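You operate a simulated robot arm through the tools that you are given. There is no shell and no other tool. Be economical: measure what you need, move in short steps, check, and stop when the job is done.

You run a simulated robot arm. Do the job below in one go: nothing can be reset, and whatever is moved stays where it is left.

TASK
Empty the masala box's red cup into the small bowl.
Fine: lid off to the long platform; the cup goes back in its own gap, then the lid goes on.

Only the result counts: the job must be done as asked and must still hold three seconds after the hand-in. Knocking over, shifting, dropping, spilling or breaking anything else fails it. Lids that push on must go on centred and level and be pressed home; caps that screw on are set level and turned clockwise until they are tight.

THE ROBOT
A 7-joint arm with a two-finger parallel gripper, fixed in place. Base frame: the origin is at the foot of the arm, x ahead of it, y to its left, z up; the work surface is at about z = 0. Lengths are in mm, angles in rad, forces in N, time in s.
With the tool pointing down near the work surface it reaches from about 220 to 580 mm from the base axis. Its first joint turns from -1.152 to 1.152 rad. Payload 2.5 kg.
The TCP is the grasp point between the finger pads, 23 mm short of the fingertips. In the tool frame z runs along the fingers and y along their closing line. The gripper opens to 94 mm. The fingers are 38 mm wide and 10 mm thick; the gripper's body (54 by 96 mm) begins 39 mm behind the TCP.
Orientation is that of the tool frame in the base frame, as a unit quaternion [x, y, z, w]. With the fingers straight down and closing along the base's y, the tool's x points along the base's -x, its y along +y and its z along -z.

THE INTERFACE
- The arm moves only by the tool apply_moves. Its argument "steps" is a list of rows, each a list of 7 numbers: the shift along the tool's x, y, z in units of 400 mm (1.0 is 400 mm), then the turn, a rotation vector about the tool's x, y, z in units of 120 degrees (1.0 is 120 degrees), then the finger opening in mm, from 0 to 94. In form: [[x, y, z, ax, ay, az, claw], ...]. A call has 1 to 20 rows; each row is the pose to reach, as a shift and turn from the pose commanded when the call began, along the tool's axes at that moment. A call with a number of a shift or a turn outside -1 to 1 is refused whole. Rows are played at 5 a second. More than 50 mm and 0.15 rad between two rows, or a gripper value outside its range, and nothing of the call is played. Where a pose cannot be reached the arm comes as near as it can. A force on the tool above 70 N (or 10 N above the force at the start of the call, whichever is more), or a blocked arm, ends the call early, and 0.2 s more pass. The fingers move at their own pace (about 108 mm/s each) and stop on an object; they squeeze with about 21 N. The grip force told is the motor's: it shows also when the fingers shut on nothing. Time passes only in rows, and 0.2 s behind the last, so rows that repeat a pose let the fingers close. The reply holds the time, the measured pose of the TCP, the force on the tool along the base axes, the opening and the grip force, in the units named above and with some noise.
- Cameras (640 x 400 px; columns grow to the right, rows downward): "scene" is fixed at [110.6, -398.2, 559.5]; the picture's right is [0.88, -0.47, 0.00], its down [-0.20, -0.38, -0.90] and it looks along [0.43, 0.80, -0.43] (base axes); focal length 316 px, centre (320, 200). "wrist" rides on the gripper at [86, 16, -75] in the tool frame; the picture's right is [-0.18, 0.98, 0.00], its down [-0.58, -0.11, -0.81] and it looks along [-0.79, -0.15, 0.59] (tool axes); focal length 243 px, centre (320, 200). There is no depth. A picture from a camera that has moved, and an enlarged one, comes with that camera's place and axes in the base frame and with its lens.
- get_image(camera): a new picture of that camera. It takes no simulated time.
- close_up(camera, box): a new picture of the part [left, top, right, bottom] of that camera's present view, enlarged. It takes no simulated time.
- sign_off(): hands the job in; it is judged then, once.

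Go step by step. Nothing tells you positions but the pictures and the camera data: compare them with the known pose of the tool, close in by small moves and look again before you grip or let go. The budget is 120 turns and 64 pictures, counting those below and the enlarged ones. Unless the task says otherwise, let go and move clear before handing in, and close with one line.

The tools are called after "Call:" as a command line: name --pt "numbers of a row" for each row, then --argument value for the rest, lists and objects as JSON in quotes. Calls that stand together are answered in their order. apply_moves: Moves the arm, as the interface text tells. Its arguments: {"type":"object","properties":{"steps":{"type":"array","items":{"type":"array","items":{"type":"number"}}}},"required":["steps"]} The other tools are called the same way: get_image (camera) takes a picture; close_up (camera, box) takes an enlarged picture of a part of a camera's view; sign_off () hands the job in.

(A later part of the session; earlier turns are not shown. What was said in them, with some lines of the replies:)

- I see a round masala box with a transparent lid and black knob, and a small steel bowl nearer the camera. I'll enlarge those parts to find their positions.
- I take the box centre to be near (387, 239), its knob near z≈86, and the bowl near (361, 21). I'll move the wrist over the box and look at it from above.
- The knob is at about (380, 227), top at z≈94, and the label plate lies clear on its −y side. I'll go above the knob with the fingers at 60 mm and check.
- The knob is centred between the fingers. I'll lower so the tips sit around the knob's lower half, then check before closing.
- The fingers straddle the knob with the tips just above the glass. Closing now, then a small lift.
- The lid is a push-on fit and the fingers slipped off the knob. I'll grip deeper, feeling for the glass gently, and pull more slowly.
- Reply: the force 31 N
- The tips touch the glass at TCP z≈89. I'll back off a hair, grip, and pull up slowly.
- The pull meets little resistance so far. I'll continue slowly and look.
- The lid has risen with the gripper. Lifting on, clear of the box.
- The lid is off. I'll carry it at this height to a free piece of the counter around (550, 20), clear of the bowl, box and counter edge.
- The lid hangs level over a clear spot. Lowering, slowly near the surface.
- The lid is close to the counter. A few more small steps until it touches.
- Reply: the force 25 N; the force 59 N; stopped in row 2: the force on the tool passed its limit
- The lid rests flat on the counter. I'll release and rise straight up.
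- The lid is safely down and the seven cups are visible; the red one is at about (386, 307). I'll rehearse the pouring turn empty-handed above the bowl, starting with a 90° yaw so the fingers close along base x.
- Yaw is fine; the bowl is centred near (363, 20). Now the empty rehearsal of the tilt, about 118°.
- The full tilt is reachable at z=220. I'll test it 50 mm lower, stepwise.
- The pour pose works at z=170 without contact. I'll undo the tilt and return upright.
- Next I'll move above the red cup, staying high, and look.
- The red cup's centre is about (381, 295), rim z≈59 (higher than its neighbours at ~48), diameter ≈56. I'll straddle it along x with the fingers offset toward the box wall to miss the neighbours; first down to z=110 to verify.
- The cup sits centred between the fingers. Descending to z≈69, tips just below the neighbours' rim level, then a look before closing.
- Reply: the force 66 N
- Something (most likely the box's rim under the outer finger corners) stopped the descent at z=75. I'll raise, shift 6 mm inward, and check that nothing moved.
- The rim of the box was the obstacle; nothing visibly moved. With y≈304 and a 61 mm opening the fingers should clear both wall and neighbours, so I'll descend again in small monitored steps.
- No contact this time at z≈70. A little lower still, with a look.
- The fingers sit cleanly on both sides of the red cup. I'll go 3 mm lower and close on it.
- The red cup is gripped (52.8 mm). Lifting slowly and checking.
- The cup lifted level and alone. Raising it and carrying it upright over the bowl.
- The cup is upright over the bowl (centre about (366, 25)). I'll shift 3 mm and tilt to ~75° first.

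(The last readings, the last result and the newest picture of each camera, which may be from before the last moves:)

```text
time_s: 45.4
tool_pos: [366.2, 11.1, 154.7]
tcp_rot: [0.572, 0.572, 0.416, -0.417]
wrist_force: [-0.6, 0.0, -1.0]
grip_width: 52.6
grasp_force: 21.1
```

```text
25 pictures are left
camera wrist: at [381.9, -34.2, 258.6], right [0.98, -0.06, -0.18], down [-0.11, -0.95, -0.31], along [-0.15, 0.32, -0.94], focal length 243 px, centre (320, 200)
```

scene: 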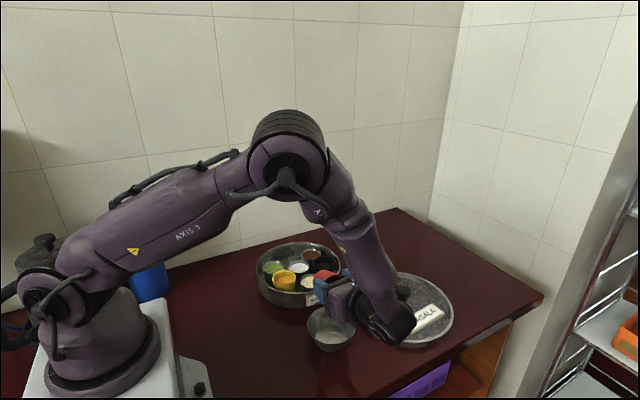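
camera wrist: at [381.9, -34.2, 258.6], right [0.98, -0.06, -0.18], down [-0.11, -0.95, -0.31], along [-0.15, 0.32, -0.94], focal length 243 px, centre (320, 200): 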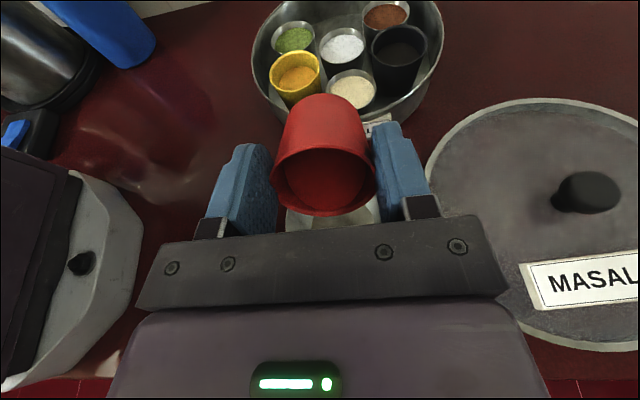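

Still holding firmly, nothing flowing visibly yet. Tilting on to ~120° and holding.

Call:
apply_moves --pt "0 0 0 0 0.04 0 40" --pt "0 0 0 0 0.08 0 40" --pt "0 0 0 0 0.12 0 40" --pt "0 0 0 0 0.16 0 40" --pt "0 0 0 0 0.2 0 40" --pt "0 0 0 0 0.24 0 40" --pt "0 0 0 0 0.28 0 40" --pt "0 0 0 0 0.32 0 40" --pt "0 0 0 0 0.36 0 40" --pt "0 0 0 0 0.4 0 40" --pt "0 0 0 0 0.4 0 40" --pt "0 0 0 0 0.4 0 40"

Call:
get_image --camera "wrist"

Call:
get_image --camera "scene"

```text
time_s: 48.0
tool_pos: [365.1, 11.5, 153.6]
tcp_rot: [-0.354, -0.352, -0.612, 0.613]
wrist_force: [0.0, -0.1, -0.2]
grip_width: 52.6
grasp_force: 21.4
```

```text
24 pictures are left
camera wrist: at [382.0, -97.1, 191.4], right [0.98, 0.09, -0.16], down [-0.11, -0.41, -0.91], along [-0.15, 0.91, -0.39], focal length 243 px, centre (320, 200)
```

wrist: 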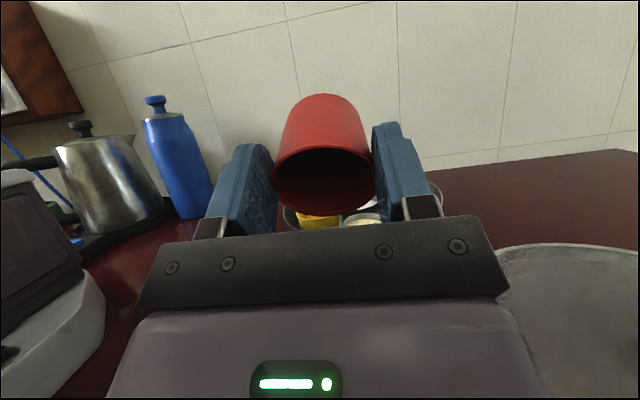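

```text
23 pictures are left
```

scene: 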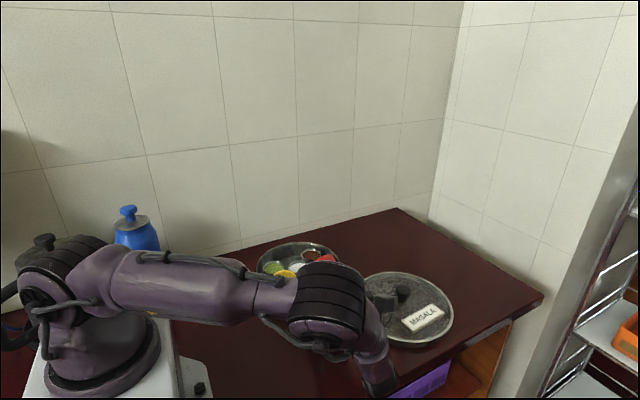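

The cup is inverted past horizontal. Looking into it.

Call:
close_up --camera "wrist" --box '[250, 80, 400, 230]'

```text
2.67 times, centred on (325, 155) of wrist
camera zoom: at [382.0, -97.1, 191.4], right [0.98, 0.09, -0.16], down [-0.11, -0.41, -0.91], along [-0.15, 0.91, -0.39], focal length 647 px, centre (307, 320)
```

zoom: 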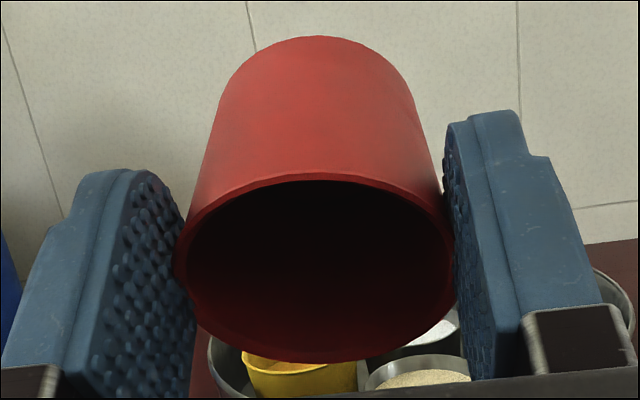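

The interior looks dark and empty, but I'll raise slightly, tilt ~18° more and rock gently so nothing stays behind.

Call:
apply_moves --pt "0.045 0 0.01 0 0 0 40" --pt "0.093 0 0.019 0 0 0 40" --pt "0.093 0 0.019 0 0.05 0 40" --pt "0.093 0 0.019 0 0.1 0 40" --pt "0.093 0 0.019 0 0.15 0 40" --pt "0.093 0 0.019 0 0.15 0 40" --pt "0.093 0 0.019 0 0.1 0 40" --pt "0.093 0 0.019 0 0.15 0 40" --pt "0.093 0 0.019 0 0.15 0 40" --pt "0.093 0 0.019 0 0.15 0 40"

Call:
close_up --camera "wrist" --box '[250, 80, 400, 230]'

```text
time_s: 50.2
tool_pos: [366.5, 0.8, 190.2]
tcp_rot: [-0.254, -0.252, -0.66, 0.661]
wrist_force: [-0.2, 0.1, -0.6]
grip_width: 52.7
grasp_force: 21.0
```

```text
2.67 times, centred on (325, 155) of wrist
camera zoom: at [381.8, -114.6, 192.3], right [0.98, 0.14, -0.13], down [-0.11, -0.11, -0.99], along [-0.15, 0.98, -0.09], focal length 647 px, centre (307, 320)
```

zoom: 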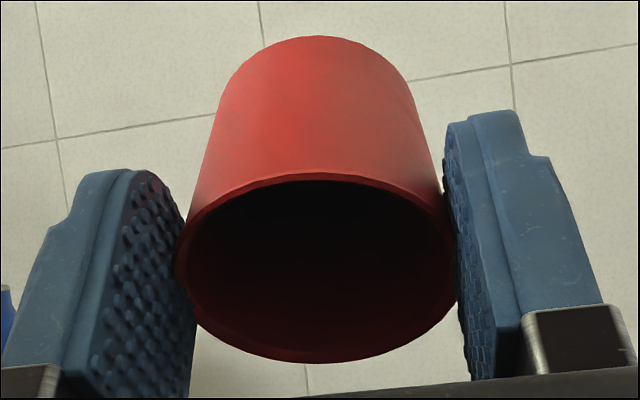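

Now turning the cup back upright above the bowl.

Call:
apply_moves --pt "0 0 0 0 -0.07 0 40" --pt "0 0 0 0 -0.14 0 40" --pt "0 0 0 0 -0.21 0 40" --pt "0 0 0 0 -0.28 0 40" --pt "0 0 0 0 -0.35 0 40" --pt "0 0 0 0 -0.42 0 40" --pt "0 0 0 0 -0.49 0 40" --pt "0 0 0 0 -0.56 0 40" --pt "0 0 0 0 -0.63 0 40" --pt "0 0 0 0 -0.7 0 40" --pt "0 0 0 0 -0.77 0 40" --pt "0 0 0 0 -0.84 0 40" --pt "0 0 0 0 -0.91 0 40" --pt "0 0 0 0 -0.98 0 40"

Call:
apply_moves --pt "0 0 0 0 -0.06 0 40" --pt "0 0 0 0 -0.12 0 40" --pt "0 0 0 0 -0.17 0 40" --pt "0 0 0 0 -0.17 0 40"

Call:
get_image --camera "wrist"

Call:
close_up --camera "scene" --box '[240, 210, 400, 360]'

```text
time_s: 53.2
tool_pos: [367.5, -0.5, 190.7]
tcp_rot: [0.696, 0.696, 0.124, -0.125]
wrist_force: [-0.2, -0.2, -0.3]
grip_width: 52.8
grasp_force: 21.6
```

```text
time_s: 54.2
tool_pos: [366.2, -0.9, 191.0]
tcp_rot: [0.707, 0.708, 0.0, 0.0]
wrist_force: [0.5, -0.5, -0.2]
grip_width: 52.5
grasp_force: 21.3
```

```text
20 pictures are left
camera wrist: at [382.2, 85.4, 264.6], right [0.98, -0.18, 0.0], down [-0.11, -0.58, 0.81], along [-0.15, -0.79, -0.59], focal length 243 px, centre (320, 200)
```

wrist: 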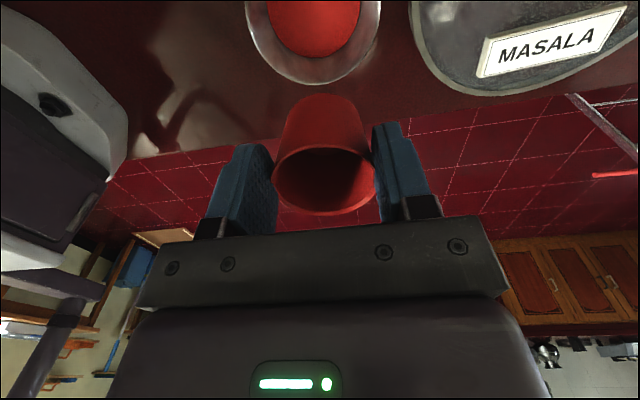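

```text
2.67 times, centred on (320, 285) of scene
camera zoom: at [110.6, -398.2, 559.5], right [0.88, -0.47, 0.0], down [-0.2, -0.38, -0.9], along [0.43, 0.8, -0.43], focal length 844 px, centre (320, -27)
```

zoom: 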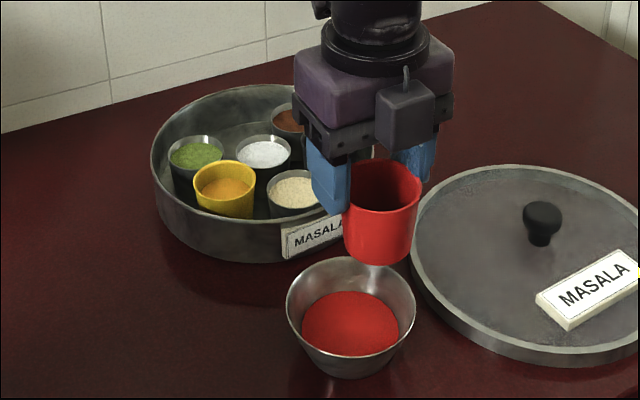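

The bowl holds the red powder, nothing spilled, and the cup is empty. I'll carry the cup back above its gap by retracing my moves.

Call:
apply_moves --pt "0.07 0.004 0 0 0 0 40" --pt "0.14 0.008 0 0 0 0 40" --pt "0.22 0.012 0 0 0 0 40" --pt "0.3 0.016 0 0 0 0 40" --pt "0.38 0.02 0 0 0 0 40" --pt "0.46 0.024 0 0 0 0 40" --pt "0.54 0.028 0 0 0 0 40" --pt "0.62 0.032 0 0 0 0 40" --pt "0.7 0.036 0 0 0 0 40" --pt "0.76 0.0365 0 0 0 0 40" --pt "0.76 0.0365 0.08 0 0 0 40" --pt "0.76 0.0365 0.15 0 0 0 40" --pt "0.76 0.0365 0.17 0 0 0 40"

Call:
close_up --camera "scene" --box '[240, 190, 360, 290]'

Call:
get_image --camera "wrist"

```text
time_s: 57.0
tool_pos: [379.8, 304.8, 122.2]
tcp_rot: [0.707, 0.707, -0.001, -0.001]
wrist_force: [0.3, 0.2, -0.4]
grip_width: 52.8
grasp_force: 21.2
```

```text
4.00 times, centred on (300, 240) of scene
camera zoom: at [110.6, -398.2, 559.5], right [0.88, -0.47, 0.0], down [-0.2, -0.38, -0.9], along [0.43, 0.8, -0.43], focal length 1265 px, centre (400, 40)
```

zoom: 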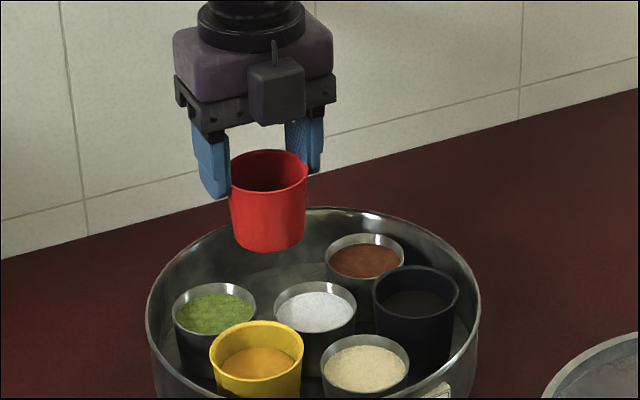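

```text
17 pictures are left
camera wrist: at [396.6, 390.7, 196.4], right [0.98, -0.18, 0.0], down [-0.11, -0.58, 0.81], along [-0.15, -0.79, -0.59], focal length 243 px, centre (320, 200)
```

wrist: 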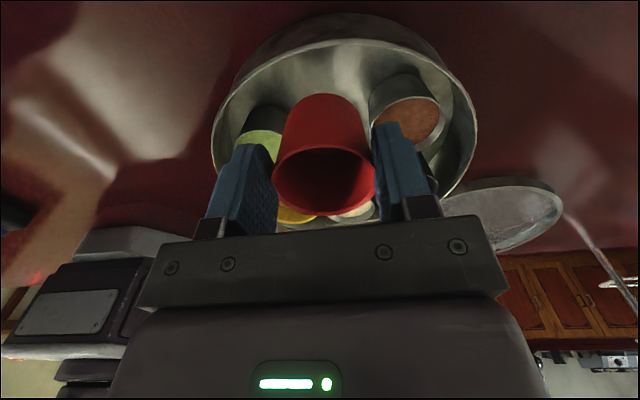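

The cup hangs above its empty gap, level. Lowering it into place, slowly at the end.

Call:
apply_moves --pt "0 0 0.04 0 0 0 40" --pt "0 0 0.08 0 0 0 40" --pt "0 0 0.11 0 0 0 40" --pt "0 0 0.13 0 0 0 40" --pt "0 0 0.14 0 0 0 40"

Call:
apply_moves --pt "0 0 0.005 0 0 0 40" --pt "0 0 0.009 0 0 0 40" --pt "0 0 0.009 0 0 0 40"

Call:
close_up --camera "scene" --box '[250, 210, 350, 295]'

```text
time_s: 58.2
tool_pos: [380.3, 302.2, 65.2]
tcp_rot: [0.707, 0.707, 0.0, -0.001]
wrist_force: [0.1, 0.6, -0.3]
grip_width: 52.9
grasp_force: 21.0
```

```text
time_s: 59.0
tool_pos: [380.0, 303.7, 63.3]
tcp_rot: [0.707, 0.707, 0.001, -0.001]
wrist_force: [-1.4, -0.9, 6.9]
grip_width: 52.6
grasp_force: 21.2
```

```text
4.71 times, centred on (300, 252) of scene
camera zoom: at [110.6, -398.2, 559.5], right [0.88, -0.47, 0.0], down [-0.2, -0.38, -0.9], along [0.43, 0.8, -0.43], focal length 1488 px, centre (414, -47)
```

zoom: 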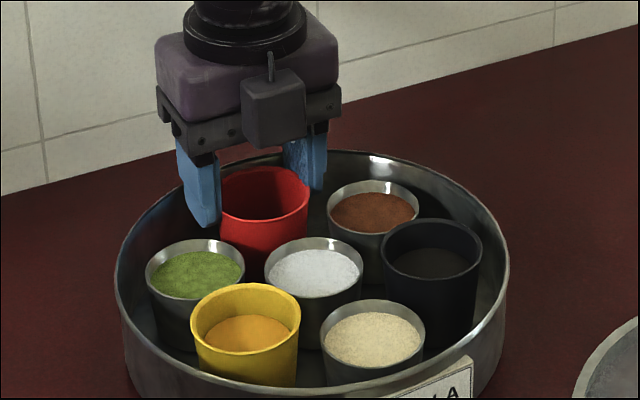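

The cup rests on the box floor at its old spot. Opening to 61 mm and rising straight up.

Call:
apply_moves --pt "0 0 0 0 0 0 56" --pt "0 0 0 0 0 0 61" --pt "0 0 -0.005 0 0 0 61" --pt "0 0 -0.02 0 0 0 61" --pt "0 0 -0.05 0 0 0 61" --pt "0 0 -0.12 0 0 0 61" --pt "0 0 -0.22 0 0 0 61" --pt "0 0 -0.34 0 0 0 61"

Call:
close_up --camera "scene" --box '[250, 225, 350, 310]'

```text
time_s: 60.8
tool_pos: [380.2, 303.1, 201.4]
tcp_rot: [0.707, 0.707, 0.0, -0.001]
wrist_force: [-0.4, 0.9, -0.4]
grip_width: 61.1
grasp_force: 0.0
```

```text
4.71 times, centred on (300, 268) of scene
camera zoom: at [110.6, -398.2, 559.5], right [0.88, -0.47, 0.0], down [-0.2, -0.38, -0.9], along [0.43, 0.8, -0.43], focal length 1488 px, centre (414, -118)
```

zoom: 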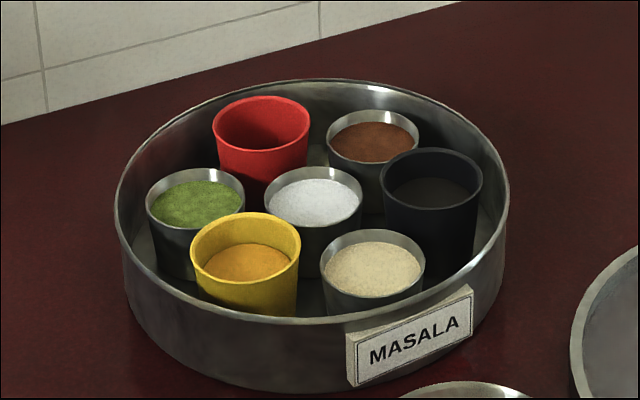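

The cup is back in its gap and upright. Now back to the lid, restoring the original yaw, at height.

Call:
apply_moves --pt "-0.05 0.031 0 0 0 -0.054 61" --pt "-0.101 0.062 0 0 0 -0.107 61" --pt "-0.152 0.093 0 0 0 -0.161 61" --pt "-0.202 0.125 0 0 0 -0.214 61" --pt "-0.253 0.156 0 0 0 -0.268 61" --pt "-0.304 0.187 0 0 0 -0.321 61" --pt "-0.354 0.218 0 0 0 -0.375 61" --pt "-0.405 0.25 0 0 0 -0.429 61" --pt "-0.456 0.281 0 0 0 -0.482 61" --pt "-0.506 0.312 0 0 0 -0.536 61" --pt "-0.557 0.343 0 0 0 -0.589 61" --pt "-0.608 0.375 0 0 0 -0.643 61" --pt "-0.658 0.406 0 0 0 -0.697 61" --pt "-0.709 0.4345 0 0 0 -0.75 61"

Call:
apply_moves --pt "0 0 0.08 0 0 0 58" --pt "0 0 0.16 0 0 0 58" --pt "0 0 0.24 0 0 0 58" --pt "0 0 0.26 0 0 0 58"

Call:
get_image --camera "wrist"

```text
time_s: 63.8
tool_pos: [552.9, 20.2, 197.9]
tcp_rot: [-0.001, 1.0, 0.0, -0.002]
wrist_force: [0.4, 0.2, -0.2]
grip_width: 60.7
grasp_force: 0.1
```

```text
time_s: 64.8
tool_pos: [554.6, 19.4, 94.6]
tcp_rot: [0.0, 1.0, 0.0, -0.001]
wrist_force: [-1.6, 0.6, 0.5]
grip_width: 58.0
grasp_force: 0.0
```

```text
14 pictures are left
camera wrist: at [467.9, 35.2, 168.5], right [0.18, 0.98, 0.0], down [0.58, -0.11, 0.81], along [0.79, -0.15, -0.59], focal length 243 px, centre (320, 200)
```

wrist: 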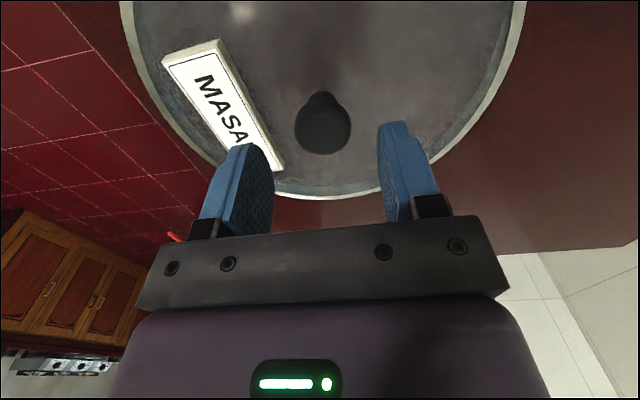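

The knob is at about (556, 20). I'll lower around it, grip, and lift a little to check.

Call:
apply_moves --pt "-0.003 0.001 0.05 0 0 0 58" --pt "-0.003 0.001 0.09 0 0 0 58" --pt "-0.003 0.001 0.11 0 0 0 58" --pt "-0.003 0.001 0.117 0 0 0 58" --pt "-0.003 0.001 0.117 0 0 0 58"

Call:
apply_moves --pt "0 0 0 0 0 0 40" --pt "0 0 0 0 0 0 20" --pt "0 0 0 0 0 0 20" --pt "0 0 0 0 0 0 20" --pt "0 0 -0.005 0 0 0 20" --pt "0 0 -0.015 0 0 0 20" --pt "0 0 -0.04 0 0 0 20" --pt "0 0 -0.08 0 0 0 20"

Call:
get_image --camera "scene"

```text
time_s: 66.0
tool_pos: [556.0, 21.4, 46.2]
tcp_rot: [0.0, 1.0, 0.001, -0.001]
wrist_force: [0.1, 0.8, 0.2]
grip_width: 57.7
grasp_force: 0.1
```

```text
time_s: 67.8
tool_pos: [556.8, 20.4, 79.9]
tcp_rot: [0.0, 1.0, 0.0, -0.002]
wrist_force: [0.6, 0.6, -2.2]
grip_width: 33.4
grasp_force: 21.3
```

```text
13 pictures are left
```

scene: 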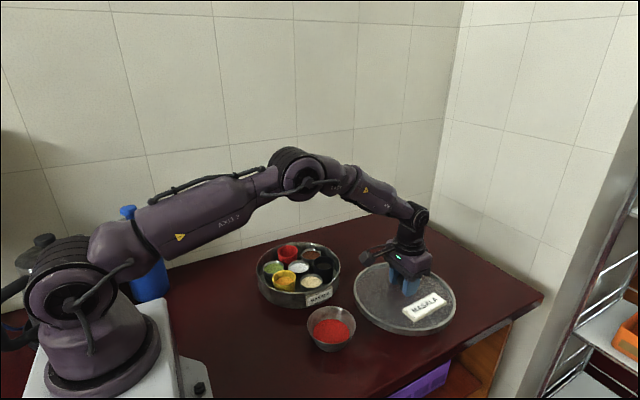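

The lid is held. Raising and carrying it back over the box.

Call:
apply_moves --pt "0 0 -0.1 0 0 0 20" --pt "0 0 -0.2 0 0 0 20" --pt "0 0 -0.2875 0 0 0 20" --pt "0.055 0.065 -0.2875 0 0 0 20" --pt "0.11 0.13 -0.2875 0 0 0 20" --pt "0.165 0.195 -0.2875 0 0 0 20" --pt "0.22 0.26 -0.2875 0 0 0 20" --pt "0.275 0.325 -0.2875 0 0 0 20" --pt "0.33 0.39 -0.2875 0 0 0 20" --pt "0.385 0.455 -0.2875 0 0 0 20" --pt "0.4375 0.514 -0.2875 0 0 0 20" --pt "0.4375 0.514 -0.22 0 0 0 20" --pt "0.4375 0.514 -0.14 0 0 0 20" --pt "0.4375 0.514 -0.08 0 0 0 20" --pt "0.4375 0.514 -0.08 0 0 0 20"

Call:
close_up --camera "scene" --box '[230, 190, 390, 330]'

```text
time_s: 71.0
tool_pos: [381.5, 226.0, 109.5]
tcp_rot: [0.0, 1.0, 0.0, -0.001]
wrist_force: [0.2, -1.1, -2.2]
grip_width: 33.4
grasp_force: 20.8
```

```text
2.86 times, centred on (310, 260) of scene
camera zoom: at [110.6, -398.2, 559.5], right [0.88, -0.47, 0.0], down [-0.2, -0.38, -0.9], along [0.43, 0.8, -0.43], focal length 904 px, centre (349, 29)
```

zoom: 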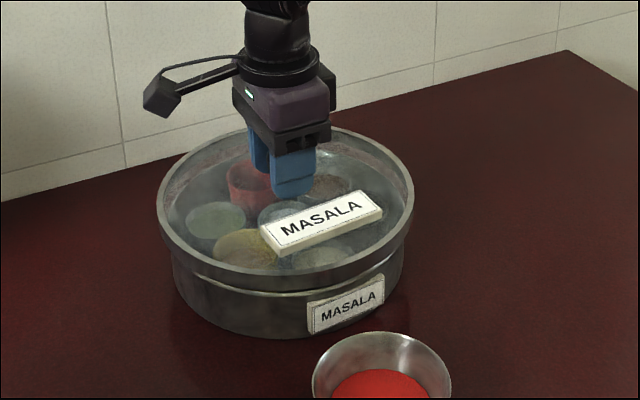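

The lid looks aligned over the box. I'll lower to z≈98 and compare with the earlier picture from the same height.

Call:
apply_moves --pt "0 0 0.01 0 0 0 20" --pt "0 0 0.02 0 0 0 20" --pt "0 0 0.0275 0 0 0 20" --pt "0 0 0.0275 0 0 0 20"

Call:
close_up --camera "scene" --box '[230, 190, 390, 330]'

```text
time_s: 72.0
tool_pos: [380.1, 225.3, 100.9]
tcp_rot: [0.0, 1.0, 0.0, -0.001]
wrist_force: [0.2, -0.8, -1.7]
grip_width: 33.1
grasp_force: 20.9
```

```text
2.86 times, centred on (310, 260) of scene
camera zoom: at [110.6, -398.2, 559.5], right [0.88, -0.47, 0.0], down [-0.2, -0.38, -0.9], along [0.43, 0.8, -0.43], focal length 904 px, centre (349, 29)
```

zoom: 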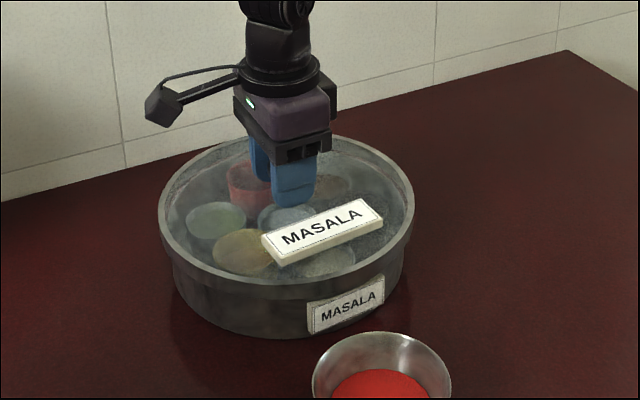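

It matches to about 1–1.5 mm (slightly toward +x). I'll correct that and lower further, watching the force.

Call:
apply_moves --pt "0.0028 0.001 0 0 0 0 20" --pt "0.0028 0.001 0.01 0 0 0 20" --pt "0.0028 0.001 0.015 0 0 0 20" --pt "0.0028 0.001 0.015 0 0 0 20"

Call:
apply_moves --pt "0 0 0.003 0 0 0 20" --pt "0 0 0.006 0 0 0 20" --pt "0 0 0.006 0 0 0 20"

Call:
apply_moves --pt "0 0 0.003 0 0 0 20" --pt "0 0 0.006 0 0 0 20" --pt "0 0 0.006 0 0 0 20"

```text
time_s: 73.0
tool_pos: [378.8, 226.9, 94.5]
tcp_rot: [0.0, 1.0, -0.001, 0.0]
wrist_force: [0.2, 0.1, -1.2]
grip_width: 33.5
grasp_force: 21.3
```

```text
time_s: 73.8
tool_pos: [378.9, 226.8, 92.0]
tcp_rot: [0.0, 1.0, 0.0, -0.001]
wrist_force: [-0.2, 0.2, -1.8]
grip_width: 33.5
grasp_force: 21.1
```

```text
time_s: 74.6
tool_pos: [380.5, 226.7, 90.8]
tcp_rot: [0.0, 1.0, 0.001, 0.0]
wrist_force: [-2.7, -0.7, 13.4]
grip_width: 33.4
grasp_force: 20.6
```

The lid is meeting the box at z≈91. Pressing down while held.

Call:
apply_moves --pt "0 0 0.003 0 0 0 20" --pt "0 0 0.006 0 0 0 20" --pt "0 0 0.009 0 0 0 20" --pt "0 0 0.012 0 0 0 20" --pt "0 0 0.012 0 0 0 20"

Call:
close_up --camera "scene" --box '[230, 220, 390, 360]'

```text
time_s: 75.8
tool_pos: [380.4, 227.4, 90.3]
tcp_rot: [0.0, 1.0, 0.002, 0.003]
wrist_force: [-13.0, -10.9, 63.7]
grip_width: 33.1
grasp_force: 21.4
```

```text
2.86 times, centred on (310, 290) of scene
camera zoom: at [110.3, -398.4, 559.4], right [0.88, -0.47, 0.0], down [-0.2, -0.38, -0.9], along [0.43, 0.8, -0.43], focal length 904 px, centre (349, -57)
```

zoom: 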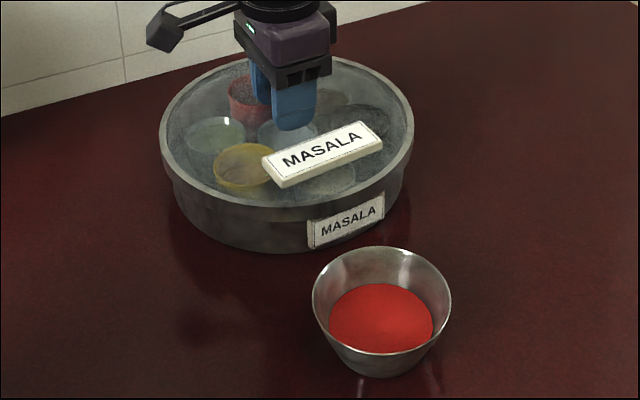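

It is seated as in the first picture, level, with ~64 N pressed. I'll ease off, release and rise.

Call:
apply_moves --pt "0 0 -0.006 0 0 0 20" --pt "0 0 -0.012 0 0 0 20" --pt "0 0 -0.012 0 0 0 56" --pt "0 0 -0.012 0 0 0 56" --pt "0 0 -0.03 0 0 0 56" --pt "0 0 -0.07 0 0 0 56" --pt "0 0 -0.12 0 0 0 56" --pt "0 0 -0.12 0 0 0 0" --pt "0 0 -0.12 0 0 0 0" --pt "0 0 -0.12 0 0 0 0"

Call:
close_up --camera "scene" --box '[230, 220, 390, 360]'

Call:
get_image --camera "wrist"

```text
time_s: 78.0
tool_pos: [379.4, 226.9, 132.8]
tcp_rot: [0.0, 1.0, 0.0, -0.001]
wrist_force: [-0.1, 0.8, 0.1]
grip_width: 0.0
grasp_force: 20.2
```

```text
2.86 times, centred on (310, 290) of scene
camera zoom: at [110.6, -398.2, 559.5], right [0.88, -0.47, 0.0], down [-0.2, -0.38, -0.9], along [0.43, 0.8, -0.43], focal length 904 px, centre (349, -57)
```

zoom: 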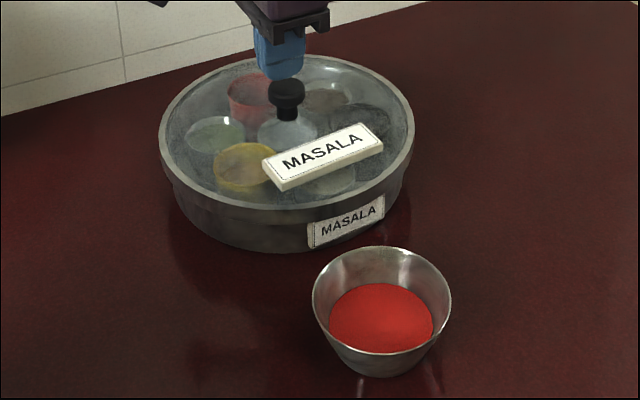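

```text
8 pictures are left
camera wrist: at [293.0, 242.6, 207.6], right [0.18, 0.98, 0.0], down [0.58, -0.11, 0.8], along [0.79, -0.15, -0.59], focal length 243 px, centre (320, 200)
```

wrist: 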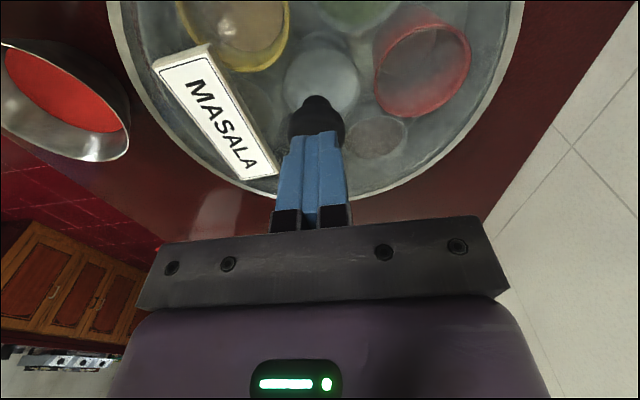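

The lid sits centred and level as before. For certainty I'll press on the knob's top with closed fingertips, straight down.

Call:
apply_moves --pt "0 0 0.02 0 0 0 0" --pt "0 0 0.03 0 0 0 0" --pt "0 0 0.036 0 0 0 0" --pt "0 0 0.042 0 0 0 0" --pt "0 0 0.046 0 0 0 0" --pt "0 0 0.05 0 0 0 0" --pt "0 0 0.053 0 0 0 0"

```text
time_s: 79.2
tool_pos: [382.5, 227.3, 122.5]
tcp_rot: [0.001, 1.0, 0.003, 0.004]
wrist_force: [-1.5, -2.8, 10.2]
grip_width: 0.0
grasp_force: 20.5
stopped in row 5: the force on the tool passed its limit (the readings are from after the stop); the commanded pose is now the measured one
```

The knob took over 70 N. Rising clear for a final check.

Call:
apply_moves --pt "0 0 -0.02 0 0 0 0" --pt "0 0 -0.1 0 0.004 0 0" --pt "0 0 -0.2 0 0.004 0 20" --pt "0 0 -0.3 0 0.004 0 20" --pt "0 0 -0.4 0 0.004 0 20"

Call:
close_up --camera "scene" --box '[230, 220, 390, 360]'

Call:
get_image --camera "scene"

```text
time_s: 80.4
tool_pos: [377.5, 226.7, 281.5]
tcp_rot: [0.0, 1.0, 0.003, -0.001]
wrist_force: [-0.6, -0.2, 0.7]
grip_width: 19.9
grasp_force: 0.0
```

```text
2.86 times, centred on (310, 290) of scene
camera zoom: at [110.6, -398.2, 559.5], right [0.88, -0.47, 0.0], down [-0.2, -0.38, -0.9], along [0.43, 0.8, -0.43], focal length 904 px, centre (349, -57)
```

zoom: 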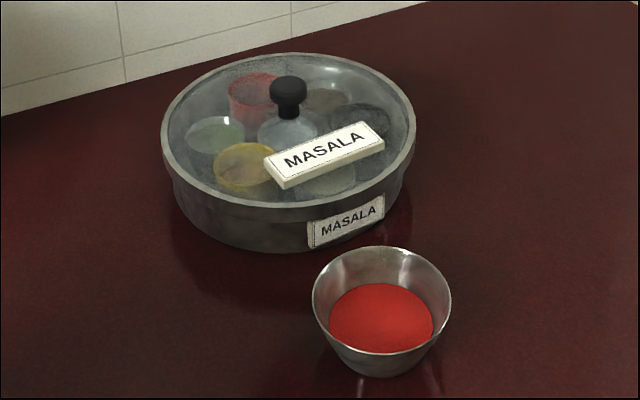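

```text
6 pictures are left
```

scene: 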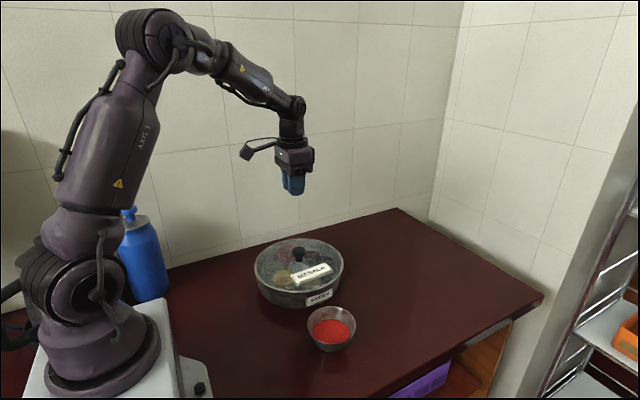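

The press slid the lid about 2.5 mm toward +x/−y, so I'll regrip the knob, lift a few mm, recentre, and press it home while held.

Call:
apply_moves --pt "-0.002 -0.0036 0.1 0.003 0 0 56" --pt "-0.002 -0.0036 0.2 0.003 0 0 56" --pt "-0.002 -0.0036 0.3 0.003 0 0 56" --pt "-0.002 -0.0036 0.4 0.003 0 0 56" --pt "-0.002 -0.0036 0.46 0.003 0 0 56" --pt "-0.002 -0.0036 0.476 0.003 0 0 56" --pt "-0.002 -0.0036 0.476 0.003 0 0 56"

```text
time_s: 82.0
tool_pos: [382.9, 226.1, 90.6]
tcp_rot: [0.0, 1.0, 0.0, -0.001]
wrist_force: [0.5, 0.1, -0.2]
grip_width: 55.9
grasp_force: 0.0
```

Gripping, lifting 8 mm and shifting 2.5 mm in −x, then comparing with the reference view.

Call:
apply_moves --pt "0 0 0 0 0 0 20" --pt "0 0 0 0 0 0 20" --pt "0 0 0 0 0 0 20" --pt "0 0 -0.004 0 0 0 20" --pt "0 0 -0.01 0 0 0 20" --pt "0 0 -0.015 0 0 0 20" --pt "0 0 -0.02 0 0 0 20" --pt "0.006 0 -0.02 0 0 0 20" --pt "0.006 0 -0.02 0 0 0 20"

Call:
close_up --camera "scene" --box '[230, 190, 390, 330]'

```text
time_s: 84.0
tool_pos: [379.0, 225.6, 98.4]
tcp_rot: [0.001, 1.0, 0.001, -0.001]
wrist_force: [0.3, 0.9, -1.4]
grip_width: 33.4
grasp_force: 20.9
```

```text
2.86 times, centred on (310, 260) of scene
camera zoom: at [110.6, -398.2, 559.5], right [0.88, -0.47, 0.0], down [-0.2, -0.38, -0.9], along [0.43, 0.8, -0.43], focal length 904 px, centre (349, 29)
```

zoom: 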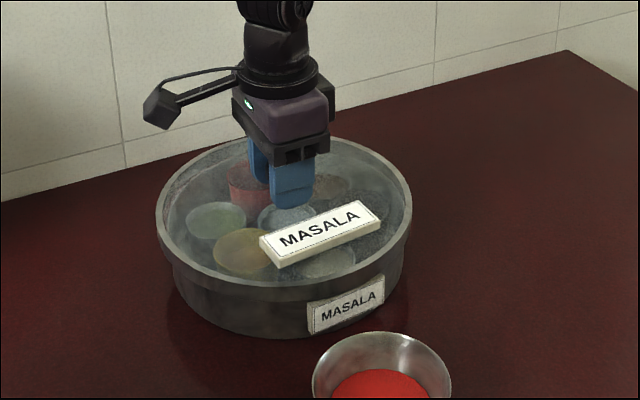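

Now it is ~1.3 mm too far the other way; correcting by 0.7 mm (pressing itself creeps about that much) and lowering, pressing moderately.

Call:
apply_moves --pt "-0.0018 0 0 0 0 0 20" --pt "-0.0018 0 0.008 0 0 0 20" --pt "-0.0018 0 0.014 0 0 0 20" --pt "-0.0018 0 0.019 0 0 0 20" --pt "-0.0018 0 0.022 0 0 0 20" --pt "-0.0018 0 0.022 0 0 0 20"

Call:
apply_moves --pt "0.001 0 0.003 0 0 0 20" --pt "0.002 0 0.006 0 0 0 20" --pt "0.003 0 0.009 0 0 0 20" --pt "0.003 0 0.009 0 0 0 20"

Call:
close_up --camera "scene" --box '[230, 220, 390, 360]'

```text
time_s: 85.4
tool_pos: [381.2, 227.2, 90.4]
tcp_rot: [0.0, 1.0, 0.001, 0.0]
wrist_force: [-2.8, -2.9, 15.5]
grip_width: 33.3
grasp_force: 20.6
```

```text
time_s: 86.4
tool_pos: [380.8, 227.5, 90.0]
tcp_rot: [0.0, 1.0, 0.002, 0.003]
wrist_force: [-2.8, -7.2, 50.3]
grip_width: 33.2
grasp_force: 20.8
```

```text
2.86 times, centred on (310, 290) of scene
camera zoom: at [110.4, -398.3, 559.5], right [0.88, -0.47, 0.0], down [-0.2, -0.38, -0.9], along [0.43, 0.8, -0.43], focal length 904 px, centre (349, -57)
```

zoom: 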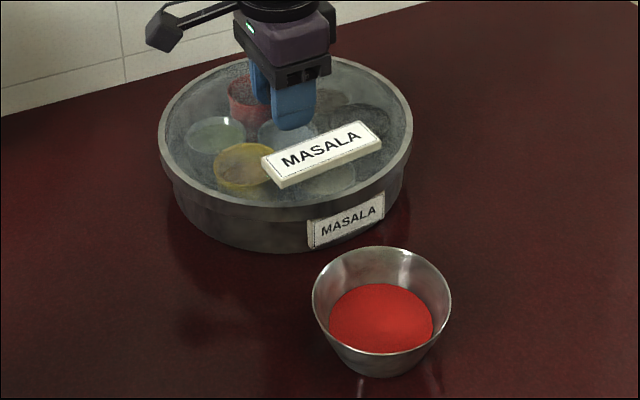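

Edges now match the original picture (159/413). Easing off, releasing and rising clear.

Call:
apply_moves --pt "-0.0015 0 -0.005 0 0 0 20" --pt "-0.003 0 -0.011 0 0 0 20" --pt "-0.003 0 -0.011 0 0 0 20" --pt "-0.003 0 -0.011 0 0 0 56" --pt "-0.003 0 -0.011 0 0 0 56" --pt "-0.003 0 -0.03 0 0 0 56" --pt "-0.003 0 -0.1 0 0 0 56" --pt "-0.003 0 -0.2 0 0 0 56" --pt "-0.003 0 -0.3 0 0 0 56" --pt "-0.003 0 -0.4 0 0 0 56"

Call:
close_up --camera "scene" --box '[230, 220, 390, 360]'

```text
time_s: 88.6
tool_pos: [378.9, 227.6, 247.9]
tcp_rot: [0.0, 1.0, 0.0, -0.002]
wrist_force: [-0.8, 0.1, -0.1]
grip_width: 55.8
grasp_force: 0.0
```

```text
2.86 times, centred on (310, 290) of scene
camera zoom: at [110.6, -398.2, 559.5], right [0.88, -0.47, 0.0], down [-0.2, -0.38, -0.9], along [0.43, 0.8, -0.43], focal length 904 px, centre (349, -57)
```

zoom: 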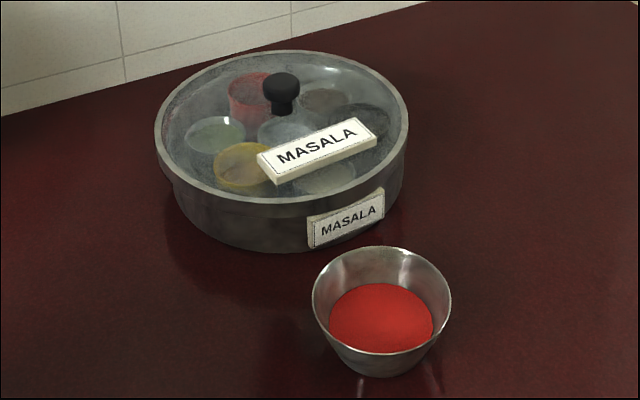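

Releasing disturbed the lid (I eased up slightly too far while still gripping, so it was lifted and set off-centre). I'll regrip, which recentres it in y, lift 8 mm and compare again.

Call:
apply_moves --pt "0 0 0.1 0 0 0 58" --pt "0 0 0.2 0 0 0 58" --pt "0 0 0.3 0 0 0 58" --pt "0 0 0.36 0 0 0 58" --pt "0 0 0.38 0 0 0 58" --pt "0 0 0.386 0 0 0 58" --pt "0 0 0.386 0 0 0 58"

Call:
apply_moves --pt "0 0 0 0 0 0 20" --pt "0 0 0 0 0 0 20" --pt "0 0 0 0 0 0 20" --pt "0 0 -0.005 0 0 0 20" --pt "0 0 -0.01 0 0 0 20" --pt "0 0 -0.015 0 0 0 20" --pt "0 0 -0.015 0 0 0 20"

Call:
close_up --camera "scene" --box '[230, 190, 390, 330]'

```text
time_s: 90.2
tool_pos: [379.7, 227.8, 91.5]
tcp_rot: [0.001, 1.0, 0.0, -0.001]
wrist_force: [-0.4, 0.2, 1.4]
grip_width: 58.2
grasp_force: 0.1
```

```text
time_s: 91.8
tool_pos: [379.5, 227.7, 97.3]
tcp_rot: [0.0, 1.0, 0.001, -0.001]
wrist_force: [0.1, -0.7, -2.0]
grip_width: 33.4
grasp_force: 21.2
```

```text
2.86 times, centred on (310, 260) of scene
camera zoom: at [110.6, -398.2, 559.5], right [0.88, -0.47, 0.0], down [-0.2, -0.38, -0.9], along [0.43, 0.8, -0.43], focal length 904 px, centre (349, 29)
```

zoom: 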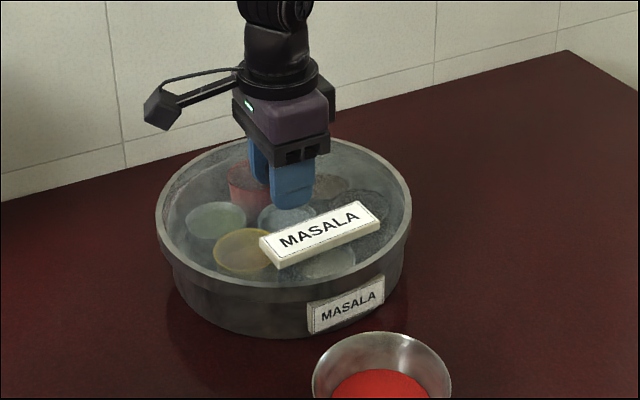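

The offset is about (−0.9, +1.8) mm relative to the original seat. I'll correct, lower to contact, press ~50 N, and ease back only to light contact before opening.

Call:
apply_moves --pt "-0.0015 -0.004 0 0 0 0 20" --pt "-0.0015 -0.004 0.008 0 0 0 20" --pt "-0.0015 -0.004 0.014 0 0 0 20" --pt "-0.0015 -0.004 0.017 0 0 0 20" --pt "-0.0015 -0.004 0.017 0 0 0 20"

Call:
apply_moves --pt "0 0 0.003 0 0 0 20" --pt "0 0 0.003 0 0 0 20"

```text
time_s: 93.0
tool_pos: [379.8, 226.4, 91.4]
tcp_rot: [0.0, 1.0, 0.0, -0.001]
wrist_force: [-1.8, -1.5, 3.9]
grip_width: 33.3
grasp_force: 20.8
```

```text
time_s: 93.6
tool_pos: [381.8, 226.5, 89.7]
tcp_rot: [-0.001, 1.0, 0.0, 0.0]
wrist_force: [-1.7, -3.3, 14.3]
grip_width: 33.4
grasp_force: 20.8
```

Light contact at ~14 N. Pressing, easing back to light contact, opening, rising.

Call:
apply_moves --pt "0.0006 -0.0006 0.003 0 0 0 20" --pt "0.0012 -0.0012 0.006 0 0 0 20" --pt "0.002 -0.002 0.0095 0 0 0 20" --pt "0.002 -0.002 0.0095 0 0 0 20" --pt "0.0012 -0.0012 0.006 0 0 0 20" --pt "0.0006 -0.0006 0.003 0 0 0 20" --pt "0 0 0 0 0 0 20" --pt "0 0 -0.001 0 0 0 20"

Call:
apply_moves --pt "0 0 0 0 0 0 38" --pt "0 0 0 0 0 0 48" --pt "0 0 0 0 0 0 58" --pt "0 0 -0.01 0 0 0 58" --pt "0 0 -0.05 0 0 0 58" --pt "0 0 -0.12 0 0 0 58" --pt "0 0 -0.22 0 0 0 58" --pt "0 0 -0.32 0 0 0 58" --pt "0 0 -0.4 0 0 0 58"

Call:
close_up --camera "scene" --box '[230, 220, 390, 360]'

```text
time_s: 95.4
tool_pos: [380.8, 226.5, 91.4]
tcp_rot: [0.0, 1.0, 0.0, 0.001]
wrist_force: [3.4, 4.8, 18.2]
grip_width: 33.3
grasp_force: 21.2
```

```text
time_s: 97.4
tool_pos: [379.5, 225.8, 251.3]
tcp_rot: [0.001, 1.0, 0.001, -0.001]
wrist_force: [0.3, 0.4, -0.2]
grip_width: 57.8
grasp_force: 0.2
```

```text
2.86 times, centred on (310, 290) of scene
camera zoom: at [110.6, -398.2, 559.5], right [0.88, -0.47, 0.0], down [-0.2, -0.38, -0.9], along [0.43, 0.8, -0.43], focal length 904 px, centre (349, -57)
```

zoom: 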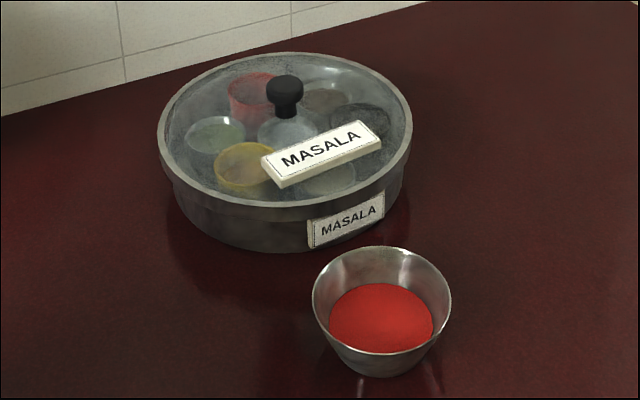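

The lid now sits within about 1 mm of its original seat and looks level. The red cup is back in its gap, the powder is in the bowl, nothing is spilled, and the arm is clear, so I'm handing in.

Call:
sign_off

```text
The job is handed in.
```

I emptied the red cup into the small bowl with no visible spill, put the cup back in its own gap, and set the lid back on centred to about 1 mm and pressed down with about 50 N.
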